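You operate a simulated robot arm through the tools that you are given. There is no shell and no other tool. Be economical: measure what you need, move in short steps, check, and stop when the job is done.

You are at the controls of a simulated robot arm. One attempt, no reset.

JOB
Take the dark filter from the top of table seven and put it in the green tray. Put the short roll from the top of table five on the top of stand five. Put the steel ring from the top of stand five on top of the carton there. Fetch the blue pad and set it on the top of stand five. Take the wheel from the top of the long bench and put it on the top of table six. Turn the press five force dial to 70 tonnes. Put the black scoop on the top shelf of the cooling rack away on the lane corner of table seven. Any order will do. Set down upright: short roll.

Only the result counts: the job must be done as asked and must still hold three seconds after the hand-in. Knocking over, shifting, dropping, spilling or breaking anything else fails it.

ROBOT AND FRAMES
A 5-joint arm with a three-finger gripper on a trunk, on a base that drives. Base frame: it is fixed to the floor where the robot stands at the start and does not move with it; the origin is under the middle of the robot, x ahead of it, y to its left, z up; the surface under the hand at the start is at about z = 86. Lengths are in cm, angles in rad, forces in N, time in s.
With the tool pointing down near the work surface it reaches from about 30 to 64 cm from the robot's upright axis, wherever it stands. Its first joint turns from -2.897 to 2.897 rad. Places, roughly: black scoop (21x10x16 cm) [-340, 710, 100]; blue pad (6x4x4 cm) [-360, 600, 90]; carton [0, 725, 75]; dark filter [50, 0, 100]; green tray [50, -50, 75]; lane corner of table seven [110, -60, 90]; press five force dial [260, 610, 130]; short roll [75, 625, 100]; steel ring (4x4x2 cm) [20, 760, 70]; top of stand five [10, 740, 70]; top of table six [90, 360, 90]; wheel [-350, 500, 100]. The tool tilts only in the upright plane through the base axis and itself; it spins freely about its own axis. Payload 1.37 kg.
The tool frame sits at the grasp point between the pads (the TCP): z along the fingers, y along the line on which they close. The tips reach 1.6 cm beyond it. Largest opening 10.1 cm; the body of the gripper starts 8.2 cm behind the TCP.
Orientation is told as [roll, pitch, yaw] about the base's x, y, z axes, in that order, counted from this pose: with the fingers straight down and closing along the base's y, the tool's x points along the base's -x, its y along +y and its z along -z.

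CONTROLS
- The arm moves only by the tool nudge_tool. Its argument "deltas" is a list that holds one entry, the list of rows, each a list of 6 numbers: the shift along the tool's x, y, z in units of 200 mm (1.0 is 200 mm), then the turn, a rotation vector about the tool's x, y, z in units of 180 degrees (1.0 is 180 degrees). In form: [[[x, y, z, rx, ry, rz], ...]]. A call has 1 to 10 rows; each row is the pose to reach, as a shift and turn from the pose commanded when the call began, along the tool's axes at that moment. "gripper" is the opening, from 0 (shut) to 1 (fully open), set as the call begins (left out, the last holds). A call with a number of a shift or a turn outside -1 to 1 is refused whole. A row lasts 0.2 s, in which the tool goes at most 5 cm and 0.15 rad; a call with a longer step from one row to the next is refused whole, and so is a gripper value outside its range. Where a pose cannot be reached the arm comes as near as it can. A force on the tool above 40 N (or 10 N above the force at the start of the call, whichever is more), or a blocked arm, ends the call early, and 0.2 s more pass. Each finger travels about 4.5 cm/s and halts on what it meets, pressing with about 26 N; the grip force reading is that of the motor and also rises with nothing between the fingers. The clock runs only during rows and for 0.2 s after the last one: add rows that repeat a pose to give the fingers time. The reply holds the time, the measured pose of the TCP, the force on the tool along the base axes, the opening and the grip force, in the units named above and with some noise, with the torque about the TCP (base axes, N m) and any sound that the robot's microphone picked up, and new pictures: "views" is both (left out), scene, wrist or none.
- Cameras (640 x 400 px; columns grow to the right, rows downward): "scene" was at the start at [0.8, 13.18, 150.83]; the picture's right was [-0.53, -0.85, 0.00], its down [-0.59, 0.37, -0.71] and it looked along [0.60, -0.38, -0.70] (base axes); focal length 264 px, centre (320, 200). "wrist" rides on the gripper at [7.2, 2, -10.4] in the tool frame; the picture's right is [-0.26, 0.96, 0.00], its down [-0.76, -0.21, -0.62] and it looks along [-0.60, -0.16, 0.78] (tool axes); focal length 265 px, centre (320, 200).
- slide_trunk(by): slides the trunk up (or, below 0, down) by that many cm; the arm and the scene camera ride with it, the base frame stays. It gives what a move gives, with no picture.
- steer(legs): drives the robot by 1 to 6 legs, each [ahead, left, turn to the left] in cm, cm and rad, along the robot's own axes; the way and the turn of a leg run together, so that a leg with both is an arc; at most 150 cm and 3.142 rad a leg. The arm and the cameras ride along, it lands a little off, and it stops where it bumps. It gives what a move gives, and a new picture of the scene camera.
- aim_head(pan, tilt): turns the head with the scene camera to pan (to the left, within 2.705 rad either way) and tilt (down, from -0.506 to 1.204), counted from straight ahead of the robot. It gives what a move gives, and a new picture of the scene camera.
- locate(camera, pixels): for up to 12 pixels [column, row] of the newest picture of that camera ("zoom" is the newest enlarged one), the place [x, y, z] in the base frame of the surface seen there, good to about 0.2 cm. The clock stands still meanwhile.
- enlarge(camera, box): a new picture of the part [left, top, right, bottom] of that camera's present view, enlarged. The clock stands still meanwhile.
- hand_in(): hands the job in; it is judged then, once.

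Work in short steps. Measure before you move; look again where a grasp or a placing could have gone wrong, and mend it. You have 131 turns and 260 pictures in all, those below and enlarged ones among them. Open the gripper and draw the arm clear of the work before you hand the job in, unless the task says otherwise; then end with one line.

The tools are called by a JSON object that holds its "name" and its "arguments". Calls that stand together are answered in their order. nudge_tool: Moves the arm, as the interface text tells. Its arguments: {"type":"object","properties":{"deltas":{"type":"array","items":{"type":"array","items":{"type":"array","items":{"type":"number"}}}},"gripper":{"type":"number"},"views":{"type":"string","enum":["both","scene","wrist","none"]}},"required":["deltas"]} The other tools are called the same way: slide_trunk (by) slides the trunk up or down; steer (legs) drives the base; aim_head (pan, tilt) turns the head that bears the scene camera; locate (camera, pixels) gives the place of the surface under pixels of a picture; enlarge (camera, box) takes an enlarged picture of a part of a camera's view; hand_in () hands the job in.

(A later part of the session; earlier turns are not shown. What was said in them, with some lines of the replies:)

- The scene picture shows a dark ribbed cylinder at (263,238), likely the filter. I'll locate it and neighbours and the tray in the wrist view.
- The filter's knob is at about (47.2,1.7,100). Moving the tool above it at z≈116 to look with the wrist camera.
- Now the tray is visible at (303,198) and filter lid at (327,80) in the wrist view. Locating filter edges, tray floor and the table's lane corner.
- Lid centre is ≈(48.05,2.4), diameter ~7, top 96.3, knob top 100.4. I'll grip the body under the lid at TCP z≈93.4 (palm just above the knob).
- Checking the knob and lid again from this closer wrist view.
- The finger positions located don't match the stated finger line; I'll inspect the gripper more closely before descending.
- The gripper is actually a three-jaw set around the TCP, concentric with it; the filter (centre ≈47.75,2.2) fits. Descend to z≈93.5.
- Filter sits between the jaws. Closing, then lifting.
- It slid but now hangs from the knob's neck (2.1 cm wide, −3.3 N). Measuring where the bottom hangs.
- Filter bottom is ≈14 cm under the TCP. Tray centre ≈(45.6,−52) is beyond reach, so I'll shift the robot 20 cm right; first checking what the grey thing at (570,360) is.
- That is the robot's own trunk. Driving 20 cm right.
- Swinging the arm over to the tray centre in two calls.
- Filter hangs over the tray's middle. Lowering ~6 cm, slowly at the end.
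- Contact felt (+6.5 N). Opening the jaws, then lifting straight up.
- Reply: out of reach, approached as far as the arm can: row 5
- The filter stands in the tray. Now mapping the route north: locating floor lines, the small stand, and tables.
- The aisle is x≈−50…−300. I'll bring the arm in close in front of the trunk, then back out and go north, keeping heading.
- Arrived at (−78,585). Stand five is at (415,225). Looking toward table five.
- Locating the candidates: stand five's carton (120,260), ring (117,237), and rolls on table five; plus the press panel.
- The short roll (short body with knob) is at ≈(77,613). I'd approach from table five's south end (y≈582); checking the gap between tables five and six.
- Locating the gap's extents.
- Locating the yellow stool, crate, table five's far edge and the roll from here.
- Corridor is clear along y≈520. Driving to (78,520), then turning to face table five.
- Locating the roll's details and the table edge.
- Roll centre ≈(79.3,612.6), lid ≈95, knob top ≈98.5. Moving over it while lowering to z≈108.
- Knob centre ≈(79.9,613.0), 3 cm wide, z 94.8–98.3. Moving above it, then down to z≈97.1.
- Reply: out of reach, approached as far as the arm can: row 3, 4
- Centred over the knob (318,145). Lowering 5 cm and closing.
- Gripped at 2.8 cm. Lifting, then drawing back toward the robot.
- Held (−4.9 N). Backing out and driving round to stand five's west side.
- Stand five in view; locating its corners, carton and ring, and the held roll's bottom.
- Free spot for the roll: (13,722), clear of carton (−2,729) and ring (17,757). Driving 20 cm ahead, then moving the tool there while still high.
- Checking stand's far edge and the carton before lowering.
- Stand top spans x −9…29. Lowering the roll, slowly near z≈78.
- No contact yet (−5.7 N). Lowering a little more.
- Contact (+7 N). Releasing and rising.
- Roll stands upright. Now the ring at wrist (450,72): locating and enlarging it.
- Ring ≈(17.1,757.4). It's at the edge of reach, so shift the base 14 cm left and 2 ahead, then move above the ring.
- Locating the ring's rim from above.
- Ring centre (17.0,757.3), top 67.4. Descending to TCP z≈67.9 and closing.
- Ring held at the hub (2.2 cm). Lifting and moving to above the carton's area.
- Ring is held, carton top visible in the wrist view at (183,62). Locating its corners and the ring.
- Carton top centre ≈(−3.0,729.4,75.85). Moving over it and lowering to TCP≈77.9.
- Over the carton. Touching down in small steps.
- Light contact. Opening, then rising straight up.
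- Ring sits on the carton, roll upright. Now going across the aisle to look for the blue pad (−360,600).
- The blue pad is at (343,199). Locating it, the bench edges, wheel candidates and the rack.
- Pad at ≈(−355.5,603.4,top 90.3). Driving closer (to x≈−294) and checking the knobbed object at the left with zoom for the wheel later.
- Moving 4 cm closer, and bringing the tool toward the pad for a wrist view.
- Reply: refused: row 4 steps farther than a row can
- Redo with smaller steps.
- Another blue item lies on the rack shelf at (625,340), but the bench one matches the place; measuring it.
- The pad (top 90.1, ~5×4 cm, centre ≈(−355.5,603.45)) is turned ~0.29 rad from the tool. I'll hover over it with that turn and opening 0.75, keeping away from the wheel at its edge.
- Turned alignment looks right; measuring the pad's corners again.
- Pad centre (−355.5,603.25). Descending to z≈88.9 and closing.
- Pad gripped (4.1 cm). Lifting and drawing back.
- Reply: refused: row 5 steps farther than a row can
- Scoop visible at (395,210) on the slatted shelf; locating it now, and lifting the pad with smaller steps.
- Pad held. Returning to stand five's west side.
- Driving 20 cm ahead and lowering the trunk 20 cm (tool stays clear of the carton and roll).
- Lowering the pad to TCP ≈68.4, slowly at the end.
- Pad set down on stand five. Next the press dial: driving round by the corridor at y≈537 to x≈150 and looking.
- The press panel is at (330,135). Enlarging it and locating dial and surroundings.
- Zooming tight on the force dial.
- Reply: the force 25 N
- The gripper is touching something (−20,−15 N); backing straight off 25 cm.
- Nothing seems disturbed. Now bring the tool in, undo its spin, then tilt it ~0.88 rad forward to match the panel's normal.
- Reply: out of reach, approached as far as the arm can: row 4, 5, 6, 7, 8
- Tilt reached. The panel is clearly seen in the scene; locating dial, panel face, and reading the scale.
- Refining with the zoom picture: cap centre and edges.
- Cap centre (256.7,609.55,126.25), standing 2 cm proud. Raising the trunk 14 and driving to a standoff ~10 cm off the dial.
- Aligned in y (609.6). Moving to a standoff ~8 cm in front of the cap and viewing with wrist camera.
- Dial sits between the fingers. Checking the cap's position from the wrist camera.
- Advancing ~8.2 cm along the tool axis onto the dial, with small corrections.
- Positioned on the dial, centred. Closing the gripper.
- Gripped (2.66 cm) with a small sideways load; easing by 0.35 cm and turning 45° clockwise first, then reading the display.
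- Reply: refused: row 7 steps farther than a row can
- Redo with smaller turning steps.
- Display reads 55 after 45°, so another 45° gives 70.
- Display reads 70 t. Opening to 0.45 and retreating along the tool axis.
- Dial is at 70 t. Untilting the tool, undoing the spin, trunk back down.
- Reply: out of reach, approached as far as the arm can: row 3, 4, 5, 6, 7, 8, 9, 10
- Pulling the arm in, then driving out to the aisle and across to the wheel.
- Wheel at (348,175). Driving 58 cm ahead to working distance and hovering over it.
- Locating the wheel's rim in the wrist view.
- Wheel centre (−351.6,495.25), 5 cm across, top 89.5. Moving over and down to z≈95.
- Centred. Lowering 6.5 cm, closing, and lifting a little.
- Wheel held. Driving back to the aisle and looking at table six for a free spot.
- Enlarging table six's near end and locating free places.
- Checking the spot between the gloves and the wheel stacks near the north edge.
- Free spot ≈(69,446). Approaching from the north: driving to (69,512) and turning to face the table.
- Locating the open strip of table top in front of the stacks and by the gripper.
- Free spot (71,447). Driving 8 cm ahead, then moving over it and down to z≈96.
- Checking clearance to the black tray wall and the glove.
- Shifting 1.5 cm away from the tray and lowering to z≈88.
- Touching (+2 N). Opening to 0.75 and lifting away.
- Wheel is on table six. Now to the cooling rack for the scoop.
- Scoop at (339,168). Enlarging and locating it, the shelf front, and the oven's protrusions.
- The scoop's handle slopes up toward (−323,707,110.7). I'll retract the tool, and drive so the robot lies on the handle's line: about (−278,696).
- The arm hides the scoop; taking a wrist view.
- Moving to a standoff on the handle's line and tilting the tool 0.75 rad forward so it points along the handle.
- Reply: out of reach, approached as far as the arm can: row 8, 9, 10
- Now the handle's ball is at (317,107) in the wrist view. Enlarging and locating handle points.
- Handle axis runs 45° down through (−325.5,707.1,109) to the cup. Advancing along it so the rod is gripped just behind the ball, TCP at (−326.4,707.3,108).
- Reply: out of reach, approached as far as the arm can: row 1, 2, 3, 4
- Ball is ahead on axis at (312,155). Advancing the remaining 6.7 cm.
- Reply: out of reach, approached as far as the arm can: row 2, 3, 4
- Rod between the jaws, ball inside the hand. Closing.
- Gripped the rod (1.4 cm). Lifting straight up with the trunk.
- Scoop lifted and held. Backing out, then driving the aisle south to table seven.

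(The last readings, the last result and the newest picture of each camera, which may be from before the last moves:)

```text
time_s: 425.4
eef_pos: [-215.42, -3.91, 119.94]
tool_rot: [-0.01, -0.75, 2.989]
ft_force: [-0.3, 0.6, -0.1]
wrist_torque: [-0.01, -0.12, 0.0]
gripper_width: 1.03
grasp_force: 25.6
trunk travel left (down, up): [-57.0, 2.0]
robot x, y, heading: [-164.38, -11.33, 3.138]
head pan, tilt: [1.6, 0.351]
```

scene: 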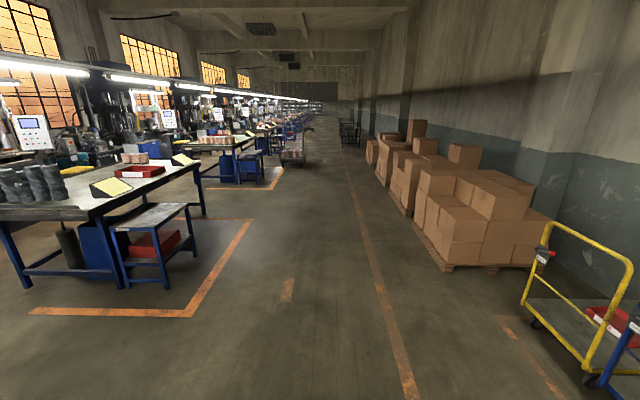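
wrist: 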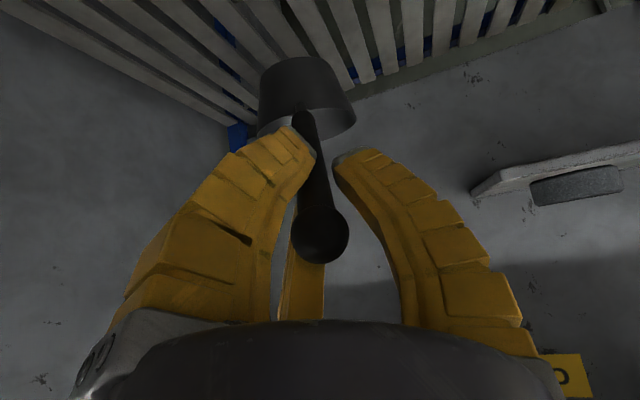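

Grip width shrank to 1.03 — checking the scoop in the wrist view and the table seven's end.

{"name": "nudge_tool", "arguments": {"deltas": [[[0, 0, 0, 0, 0, 0]]], "views": "wrist"}}

{"name": "aim_head", "arguments": {"pan": 2.6, "tilt": 0.3}}

```text
time_s: 425.9
eef_pos: [-215.31, -3.98, 120.11]
tool_rot: [-0.01, -0.75, 2.989]
ft_force: [0.0, -1.1, -0.5]
wrist_torque: [-0.04, -0.09, 0.02]
gripper_width: 1.04
grasp_force: 26.5
trunk travel left (down, up): [-57.0, 2.0]
robot x, y, heading: [-164.07, -11.52, 3.137]
head pan, tilt: [1.6, 0.351]
```

wrist: 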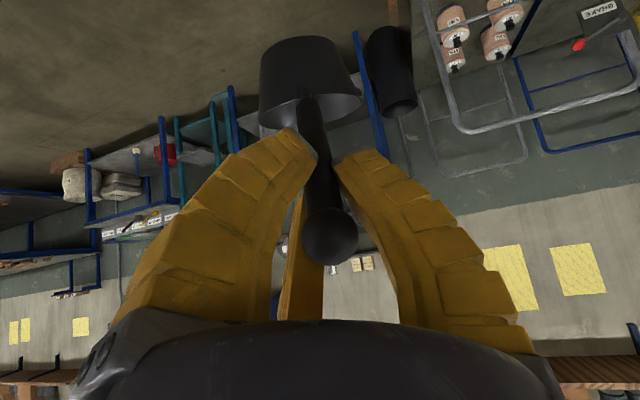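

```text
time_s: 427.1
eef_pos: [-215.35, -3.84, 119.94]
tool_rot: [-0.009, -0.75, 2.991]
ft_force: [-0.6, -0.5, 0.0]
wrist_torque: [-0.02, -0.11, 0.01]
gripper_width: 1.05
grasp_force: 26.2
trunk travel left (down, up): [-57.0, 2.0]
robot x, y, heading: [-164.37, -11.52, 3.135]
head pan, tilt: [2.601, 0.3]
```

scene: 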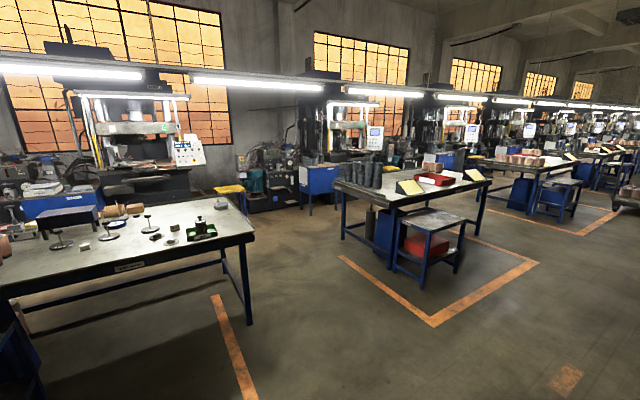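

Still held, ball captive. Enlarging table seven's south end and locating.

{"name": "enlarge", "arguments": {"camera": "scene", "box": [130, 180, 270, 270]}}

{"name": "locate", "arguments": {"camera": "scene", "pixels": [[253, 236], [205, 196], [221, 203], [239, 214], [200, 225], [230, 230], [247, 320], [200, 205], [218, 295], [325, 240], [372, 140], [190, 200]]}}

```text
4.44 times, centred on (200, 225) of scene
```

zoom: 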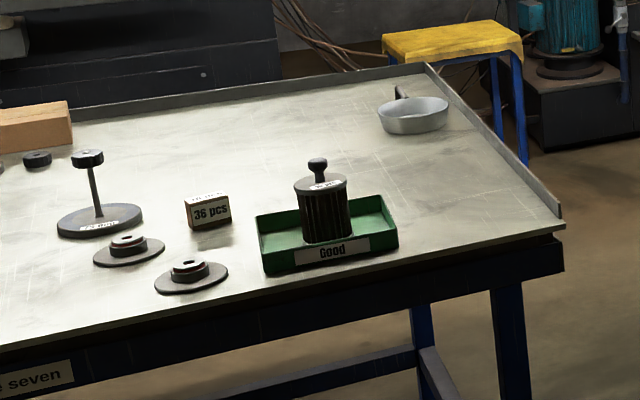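

```text
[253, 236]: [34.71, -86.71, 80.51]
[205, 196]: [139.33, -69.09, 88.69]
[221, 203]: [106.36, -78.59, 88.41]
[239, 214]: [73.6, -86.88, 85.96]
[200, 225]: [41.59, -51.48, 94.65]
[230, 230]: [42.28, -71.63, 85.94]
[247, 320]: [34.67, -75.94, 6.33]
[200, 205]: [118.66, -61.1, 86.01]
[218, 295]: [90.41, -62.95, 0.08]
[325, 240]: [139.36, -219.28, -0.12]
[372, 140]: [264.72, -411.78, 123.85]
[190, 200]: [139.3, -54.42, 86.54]
```

Measuring the pan's extents and free area near (110,−60).

{"name": "locate", "arguments": {"camera": "zoom", "pixels": [[380, 118], [447, 115], [413, 132], [415, 97], [398, 88], [428, 65], [555, 208], [350, 130], [340, 110], [360, 80], [320, 140], [300, 100]]}}

```text
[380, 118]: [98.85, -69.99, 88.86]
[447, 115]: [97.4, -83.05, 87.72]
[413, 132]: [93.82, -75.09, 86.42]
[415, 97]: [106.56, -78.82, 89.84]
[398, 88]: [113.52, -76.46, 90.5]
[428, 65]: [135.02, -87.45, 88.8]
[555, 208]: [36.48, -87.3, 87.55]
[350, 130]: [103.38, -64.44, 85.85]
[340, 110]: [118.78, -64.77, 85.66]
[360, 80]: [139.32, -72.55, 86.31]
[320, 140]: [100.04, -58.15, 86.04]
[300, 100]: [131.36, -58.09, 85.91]
```

Pan spans x 94–107, y −84…−70; free area around (115,−55). Checking table eight's limits for the drive through the lane.

{"name": "locate", "arguments": {"camera": "scene", "pixels": [[343, 238], [336, 182], [395, 272], [392, 245], [432, 325], [340, 257], [388, 205], [216, 192], [310, 195], [470, 245]]}}

```text
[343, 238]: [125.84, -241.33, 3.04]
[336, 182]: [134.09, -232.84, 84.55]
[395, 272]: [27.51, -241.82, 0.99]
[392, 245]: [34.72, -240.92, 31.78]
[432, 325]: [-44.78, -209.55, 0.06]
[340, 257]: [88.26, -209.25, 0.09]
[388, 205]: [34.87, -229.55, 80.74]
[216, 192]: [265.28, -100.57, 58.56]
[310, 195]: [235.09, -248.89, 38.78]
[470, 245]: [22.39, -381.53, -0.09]
```

Lane between y −87 and −230 is clear. Driving down, turning to face +y, then sideways to x≈104.

{"name": "steer", "arguments": {"legs": [[0, 140, 0], [0, 0, -1.567], [0, -150, 0], [0, -110, 0]]}}

{"name": "aim_head", "arguments": {"pan": 0.0, "tilt": 0.6}}

```text
time_s: 450.3
eef_pos: [104.53, -102.25, 119.97]
tool_rot: [-0.011, -0.749, 1.419]
ft_force: [-0.7, 0.0, 0.3]
wrist_torque: [-0.09, 0.03, -0.01]
gripper_width: 1.06
grasp_force: 26.0
trunk travel left (down, up): [-57.0, 2.0]
robot x, y, heading: [96.62, -153.07, 1.572]
head pan, tilt: [2.601, 0.3]
```

scene: 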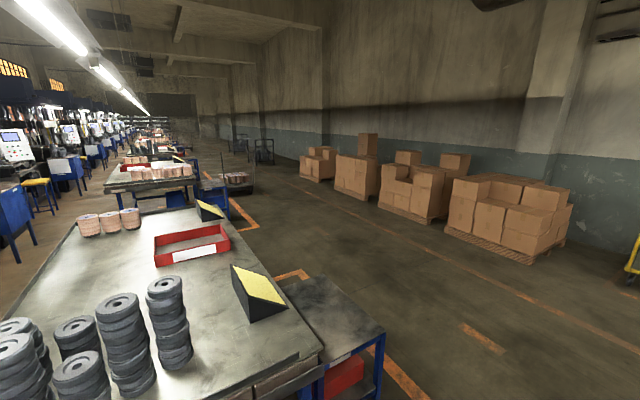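

```text
time_s: 452.6
eef_pos: [104.36, -102.29, 119.91]
tool_rot: [-0.01, -0.749, 1.419]
ft_force: [0.9, 0.3, 0.4]
wrist_torque: [-0.12, 0.03, 0.0]
gripper_width: 1.05
grasp_force: 26.3
trunk travel left (down, up): [-57.0, 2.0]
robot x, y, heading: [97.23, -153.27, 1.565]
head pan, tilt: [0.0, 0.6]
```

scene: 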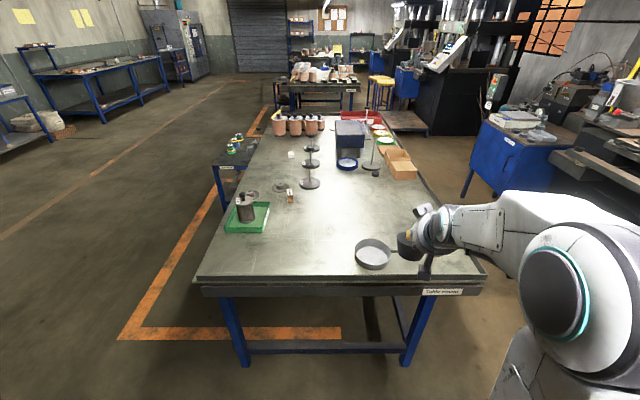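

Scoop at (410,245), pan at (372,255). Locating the scoop's cup and the free area.

{"name": "enlarge", "arguments": {"camera": "scene", "box": [330, 180, 500, 300]}}

{"name": "locate", "arguments": {"camera": "scene", "pixels": [[408, 258], [403, 236], [415, 247], [398, 245], [420, 200], [440, 205], [400, 252], [392, 248], [372, 245], [480, 272], [430, 185], [450, 230]]}}

```text
3.33 times, centred on (415, 240) of scene
```

zoom: 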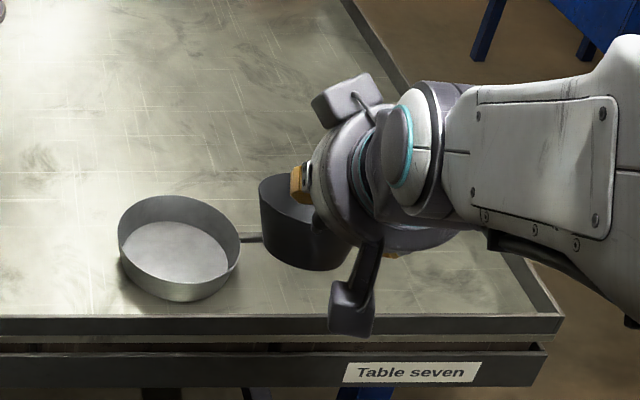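

```text
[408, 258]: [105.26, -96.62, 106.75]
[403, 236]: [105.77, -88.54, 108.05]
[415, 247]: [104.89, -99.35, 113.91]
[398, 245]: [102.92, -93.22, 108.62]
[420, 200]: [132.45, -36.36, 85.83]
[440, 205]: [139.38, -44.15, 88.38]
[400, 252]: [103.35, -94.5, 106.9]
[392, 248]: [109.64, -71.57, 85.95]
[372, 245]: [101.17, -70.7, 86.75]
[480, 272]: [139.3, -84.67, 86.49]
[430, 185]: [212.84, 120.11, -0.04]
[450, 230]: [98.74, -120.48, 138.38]
```

Driving 38 ahead and 9 right so the cup comes over ≈(115,−51).

{"name": "steer", "arguments": {"legs": [[38, -9, 0.005]]}}

{"name": "slide_trunk", "arguments": {"by": -12}}

{"name": "aim_head", "arguments": {"pan": 0.0, "tilt": 0.7}}

{"name": "nudge_tool", "arguments": {"deltas": [[[0, 0, 0, 0, 0, 0]]], "views": "wrist"}}

```text
time_s: 455.1
eef_pos: [113.06, -63.88, 120.09]
tool_rot: [-0.011, -0.749, 1.426]
ft_force: [0.5, 0.0, 0.4]
wrist_torque: [-0.11, 0.05, 0.01]
gripper_width: 1.06
grasp_force: 25.8
trunk travel left (down, up): [-57.0, 2.0]
robot x, y, heading: [105.72, -115.16, 1.574]
head pan, tilt: [0.0, 0.6]
```

scene: 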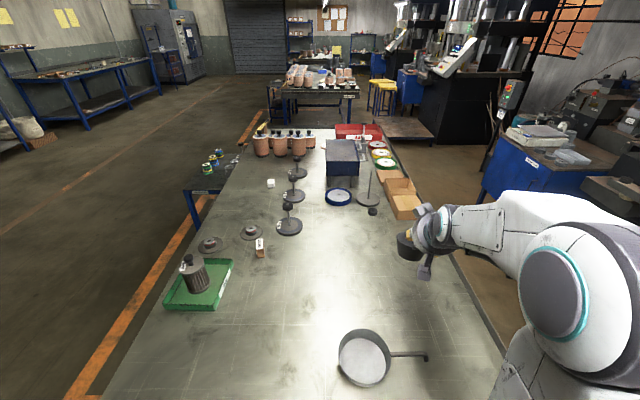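

```text
time_s: 456.6
eef_pos: [113.07, -63.96, 108.09]
tool_rot: [-0.011, -0.749, 1.427]
ft_force: [-0.3, 0.3, -0.4]
wrist_torque: [-0.04, 0.02, -0.01]
gripper_width: 1.08
grasp_force: 26.6
trunk travel left (down, up): [-45.0, 14.0]
robot x, y, heading: [105.86, -114.74, 1.571]
head pan, tilt: [0.0, 0.6]
```

```text
time_s: 457.3
eef_pos: [113.0, -63.86, 108.0]
tool_rot: [-0.011, -0.747, 1.427]
ft_force: [-0.1, 0.1, 0.4]
wrist_torque: [-0.1, 0.02, -0.04]
gripper_width: 1.07
grasp_force: 26.3
trunk travel left (down, up): [-45.0, 14.0]
robot x, y, heading: [105.67, -115.2, 1.573]
head pan, tilt: [0.0, 0.7]
```

scene: 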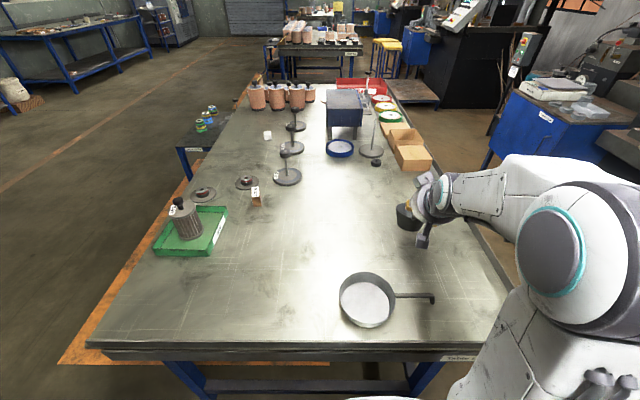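

```text
time_s: 457.7
eef_pos: [113.02, -63.91, 107.96]
tool_rot: [-0.011, -0.75, 1.426]
ft_force: [0.5, 0.5, -0.5]
wrist_torque: [-0.07, 0.03, 0.02]
gripper_width: 1.05
grasp_force: 25.1
trunk travel left (down, up): [-45.0, 14.0]
robot x, y, heading: [105.74, -114.97, 1.575]
head pan, tilt: [0.0, 0.7]
```

wrist: 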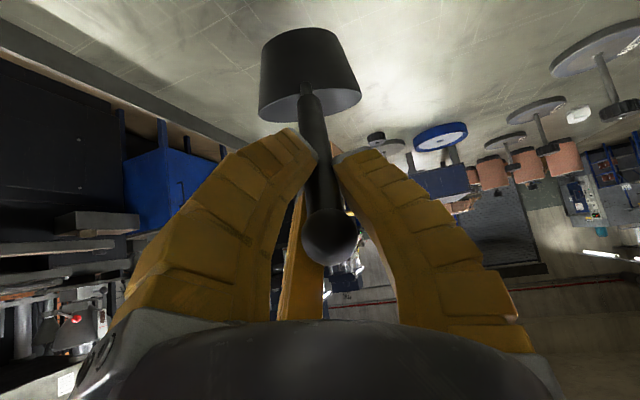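

Measuring the cup's bottom and rim to judge level before lowering.

{"name": "locate", "arguments": {"camera": "wrist", "pixels": [[275, 44], [305, 34], [338, 40], [262, 110], [358, 98], [310, 115], [305, 80], [325, 240]]}}

{"name": "locate", "arguments": {"camera": "scene", "pixels": [[405, 228], [398, 215], [408, 205], [397, 207], [412, 230], [432, 296], [395, 158], [440, 270]]}}

```text
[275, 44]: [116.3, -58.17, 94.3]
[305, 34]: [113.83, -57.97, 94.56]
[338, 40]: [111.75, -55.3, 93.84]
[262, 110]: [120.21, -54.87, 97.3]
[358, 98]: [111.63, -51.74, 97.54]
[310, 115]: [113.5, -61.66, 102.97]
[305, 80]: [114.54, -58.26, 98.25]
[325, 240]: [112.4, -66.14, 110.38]
```

```text
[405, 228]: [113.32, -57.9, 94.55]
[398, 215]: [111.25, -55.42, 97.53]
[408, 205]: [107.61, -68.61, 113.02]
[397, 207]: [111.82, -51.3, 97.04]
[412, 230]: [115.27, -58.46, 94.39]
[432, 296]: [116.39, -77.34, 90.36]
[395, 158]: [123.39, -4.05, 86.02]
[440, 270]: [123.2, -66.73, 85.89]
```

The cup hangs ~13° nose-down. Tilting the tool a further 0.22 rad to level it.

{"name": "nudge_tool", "arguments": {"deltas": [[[0, 0, 0, 0, -0.02, 0], [0, 0, 0, 0, -0.04, 0], [0, 0, 0, 0, -0.06, 0], [0, 0, 0, 0, -0.07, 0], [0, 0, 0, 0, -0.07, 0]]]}}

```text
time_s: 458.9
eef_pos: [113.02, -63.85, 107.97]
tool_rot: [-0.015, -0.969, 1.431]
ft_force: [1.0, 0.0, -0.3]
wrist_torque: [-0.12, 0.03, -0.02]
gripper_width: 1.05
grasp_force: 26.2
trunk travel left (down, up): [-45.0, 14.0]
robot x, y, heading: [105.94, -114.72, 1.574]
head pan, tilt: [0.0, 0.7]
```

scene: 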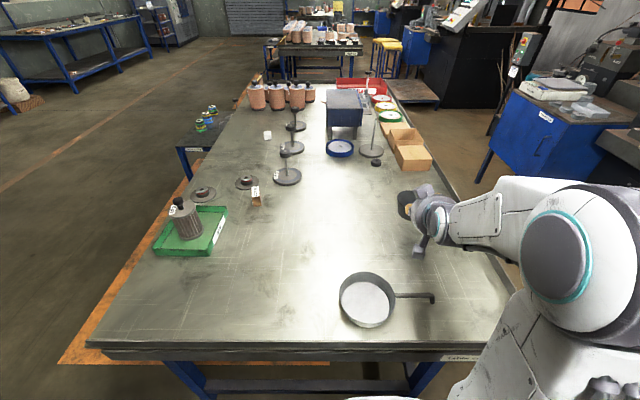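
wrist: 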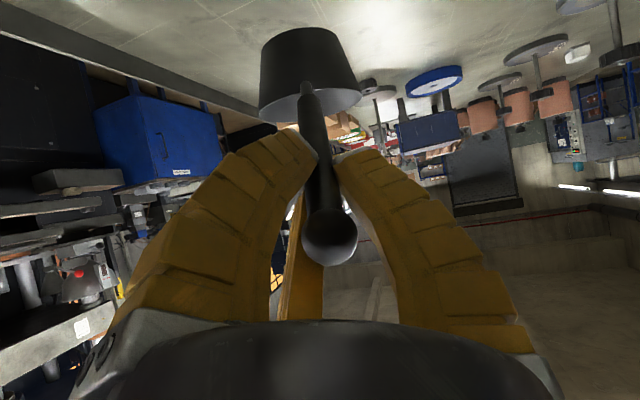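

Re-measuring the cup's level.

{"name": "locate", "arguments": {"camera": "wrist", "pixels": [[275, 44], [305, 34], [338, 40], [262, 110], [358, 98], [290, 118], [335, 112]]}}

{"name": "locate", "arguments": {"camera": "scene", "pixels": [[405, 218], [400, 213], [399, 196], [412, 216], [404, 192]]}}

{"name": "enlarge", "arguments": {"camera": "scene", "box": [380, 175, 450, 255]}}

```text
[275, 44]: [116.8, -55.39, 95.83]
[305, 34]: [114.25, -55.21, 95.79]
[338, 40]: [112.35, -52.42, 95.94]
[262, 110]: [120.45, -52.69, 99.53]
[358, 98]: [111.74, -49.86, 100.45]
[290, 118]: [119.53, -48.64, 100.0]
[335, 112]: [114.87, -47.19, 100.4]
```

```text
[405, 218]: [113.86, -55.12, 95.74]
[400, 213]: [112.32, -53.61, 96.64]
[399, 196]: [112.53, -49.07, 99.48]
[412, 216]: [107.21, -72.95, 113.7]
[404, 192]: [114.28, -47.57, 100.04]
```

```text
5.00 times, centred on (415, 215) of scene
```

zoom: 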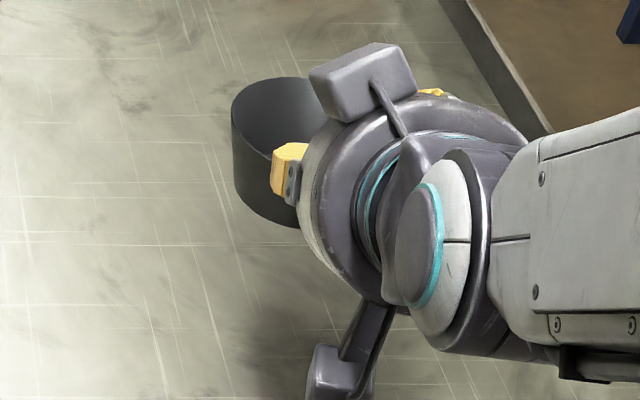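

Cup is level, bottom at 95.8. Lowering the trunk 9, then finishing with small steps.

{"name": "slide_trunk", "arguments": {"by": -9}}

{"name": "slide_trunk", "arguments": {"by": -0.7}}

```text
time_s: 460.1
eef_pos: [113.07, -63.94, 98.98]
tool_rot: [-0.015, -0.969, 1.432]
ft_force: [0.5, 0.0, 0.3]
wrist_torque: [-0.11, 0.05, -0.03]
gripper_width: 1.05
grasp_force: 25.9
trunk travel left (down, up): [-36.0, 23.0]
robot x, y, heading: [105.97, -114.99, 1.574]
head pan, tilt: [0.0, 0.7]
```

```text
time_s: 460.7
eef_pos: [113.05, -63.91, 98.45]
tool_rot: [-0.017, -0.973, 1.43]
ft_force: [-0.9, -1.5, 3.1]
wrist_torque: [0.33, -0.16, 0.04]
gripper_width: 1.07
grasp_force: 26.0
trunk travel left (down, up): [-35.3, 23.7]
robot x, y, heading: [106.13, -115.09, 1.574]
head pan, tilt: [0.0, 0.7]
```

Contact (+3 N, torque change). Opening to 0.55 and retreating along the tool axis.

{"name": "nudge_tool", "arguments": {"deltas": [[[0, 0, 0, 0, 0, 0], [0, 0, 0, 0, 0, 0], [0, 0, 0, 0, 0, 0], [0, 0, 0, 0, 0, 0], [0, 0, 0, 0, 0, 0]]], "gripper": 0.55, "views": "wrist"}}

```text
time_s: 461.9
eef_pos: [113.1, -63.82, 98.26]
tool_rot: [-0.016, -0.969, 1.432]
ft_force: [-0.2, 0.3, -1.4]
wrist_torque: [0.01, 0.02, -0.01]
gripper_width: 5.89
grasp_force: 2.6
trunk travel left (down, up): [-35.3, 23.7]
robot x, y, heading: [105.6, -114.8, 1.573]
head pan, tilt: [0.0, 0.7]
```

wrist: 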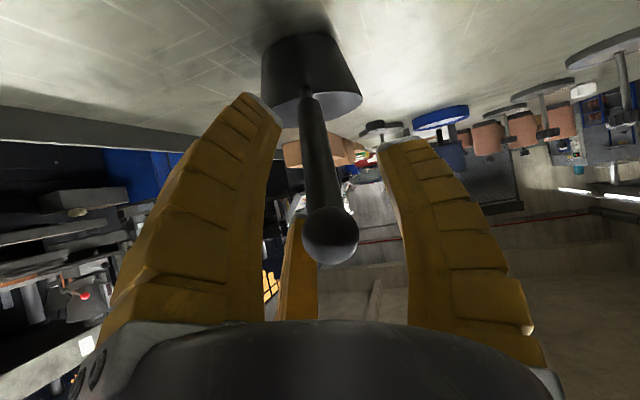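

Scoop stands free. Retreating along the handle's direction.

{"name": "nudge_tool", "arguments": {"deltas": [[[-0.018, 0, -0.1, 0, 0, 0], [-0.037, 0, -0.2, 0, 0, 0], [-0.06, 0, -0.32, 0, 0, 0], [-0.083, 0, -0.45, 0, 0, 0], [-0.11, 0, -0.6, 0, 0, 0]]]}}

```text
time_s: 463.1
eef_pos: [111.64, -72.4, 106.8]
tool_rot: [-0.016, -0.968, 1.432]
ft_force: [-0.5, 0.2, -0.7]
wrist_torque: [-0.03, 0.02, 0.02]
gripper_width: 5.91
grasp_force: 2.3
trunk travel left (down, up): [-35.3, 23.7]
robot x, y, heading: [105.28, -114.95, 1.57]
head pan, tilt: [0.0, 0.7]
```

scene: 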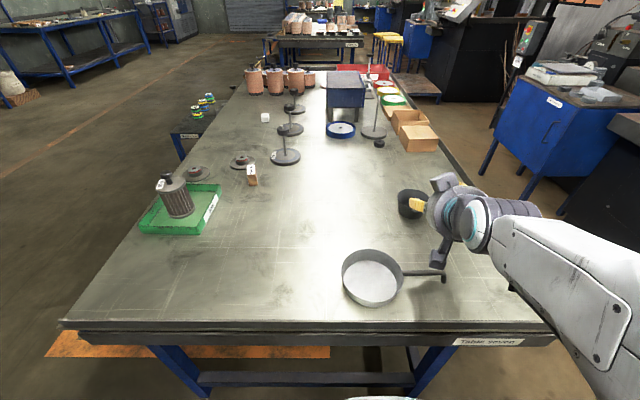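
wrist: 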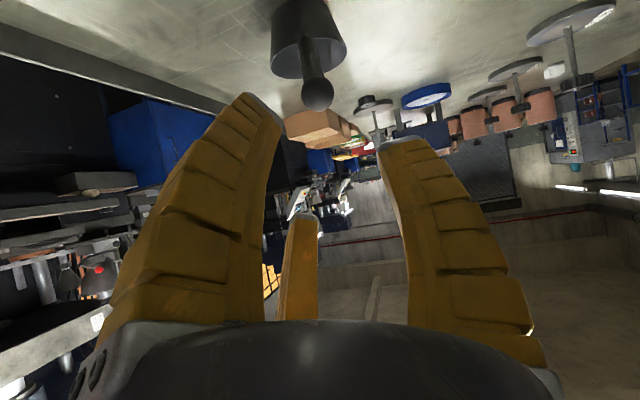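

Clear of the ball. Raising the trunk, backing off, and checking the scoop's place.

{"name": "slide_trunk", "arguments": {"by": 18}}

{"name": "steer", "arguments": {"legs": [[-40, 0, 0]]}}

{"name": "aim_head", "arguments": {"pan": 0.0, "tilt": 0.55}}

{"name": "enlarge", "arguments": {"camera": "scene", "box": [180, 160, 520, 350]}}

```text
time_s: 465.1
eef_pos: [111.72, -72.21, 124.83]
tool_rot: [-0.016, -0.97, 1.431]
ft_force: [-0.3, -0.1, 0.3]
wrist_torque: [-0.01, 0.0, -0.01]
gripper_width: 5.93
grasp_force: 2.4
trunk travel left (down, up): [-53.3, 5.7]
robot x, y, heading: [105.99, -115.17, 1.574]
head pan, tilt: [0.0, 0.7]
```

```text
time_s: 467.6
eef_pos: [111.65, -113.04, 124.78]
tool_rot: [-0.015, -0.969, 1.435]
ft_force: [-0.1, 0.0, -0.3]
wrist_torque: [-0.01, 0.02, 0.01]
gripper_width: 5.91
grasp_force: 2.6
trunk travel left (down, up): [-53.3, 5.7]
robot x, y, heading: [106.26, -155.74, 1.583]
head pan, tilt: [0.0, 0.7]
```

scene: 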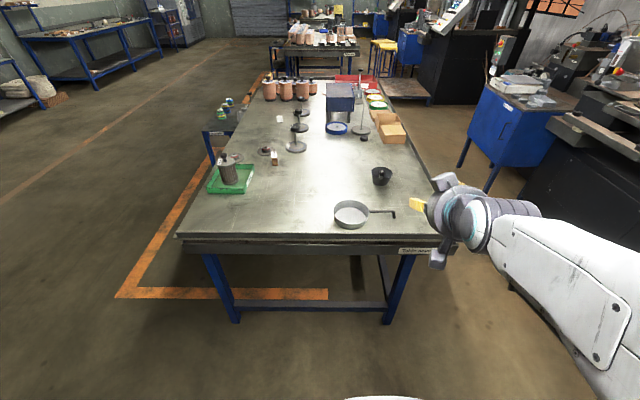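

```text
time_s: 468.3
eef_pos: [111.64, -112.75, 124.67]
tool_rot: [-0.015, -0.969, 1.434]
ft_force: [0.2, 0.9, 0.4]
wrist_torque: [0.03, 0.01, 0.01]
gripper_width: 5.92
grasp_force: 2.7
trunk travel left (down, up): [-53.3, 5.7]
robot x, y, heading: [106.24, -155.64, 1.579]
head pan, tilt: [0.0, 0.55]
```

scene: 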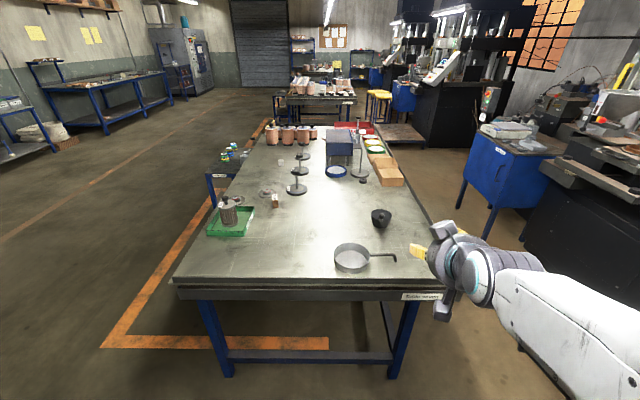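

```text
1.88 times, centred on (350, 255) of scene
```

zoom: 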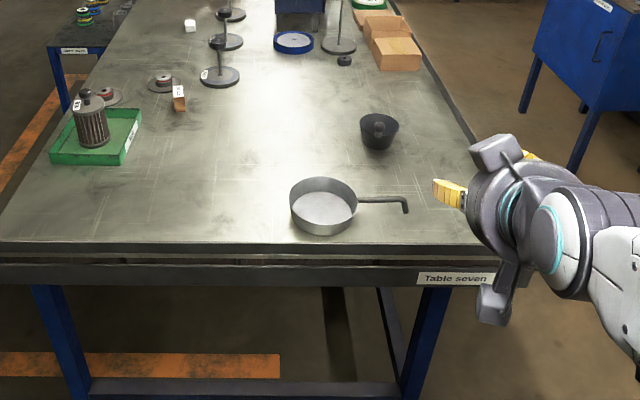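

The scoop stands upright near the corner. Confirming its position and the filter once more.

{"name": "locate", "arguments": {"camera": "zoom", "pixels": [[361, 130], [399, 130], [379, 148], [380, 122], [379, 115], [480, 235], [94, 125]]}}

```text
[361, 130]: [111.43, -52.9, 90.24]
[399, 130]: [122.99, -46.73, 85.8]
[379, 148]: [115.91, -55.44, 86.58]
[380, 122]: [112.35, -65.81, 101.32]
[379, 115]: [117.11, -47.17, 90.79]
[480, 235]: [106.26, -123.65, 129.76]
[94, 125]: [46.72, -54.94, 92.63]
```

Scoop spans y −46…−66 around x≈115, standing flat. The arm is clear; opening the gripper fully.

{"name": "nudge_tool", "arguments": {"deltas": [[[0, 0, 0, 0, 0, 0], [0, 0, 0, 0, 0, 0], [0, 0, 0, 0, 0, 0]]], "gripper": 1, "views": "none"}}

```text
time_s: 469.1
eef_pos: [111.78, -112.95, 124.75]
tool_rot: [-0.016, -0.969, 1.435]
ft_force: [-0.7, 0.2, 0.2]
wrist_torque: [0.01, -0.01, 0.0]
gripper_width: 10.05
grasp_force: 0.1
trunk travel left (down, up): [-53.3, 5.7]
robot x, y, heading: [106.01, -155.66, 1.58]
head pan, tilt: [0.0, 0.55]
```

All seven parts are done and the gripper is open and clear; handing in.

{"name": "hand_in", "arguments": {}}

```text
The job is handed in.
```

I did all seven tasks and handed the job in; while I was driving to the press, the gripper bumped something (about 25 N), I backed off, and nothing looked disturbed. The extent of the "lane corner" was not marked, so the scoop stands at about (115, −56), some 6 cm from the place you gave.
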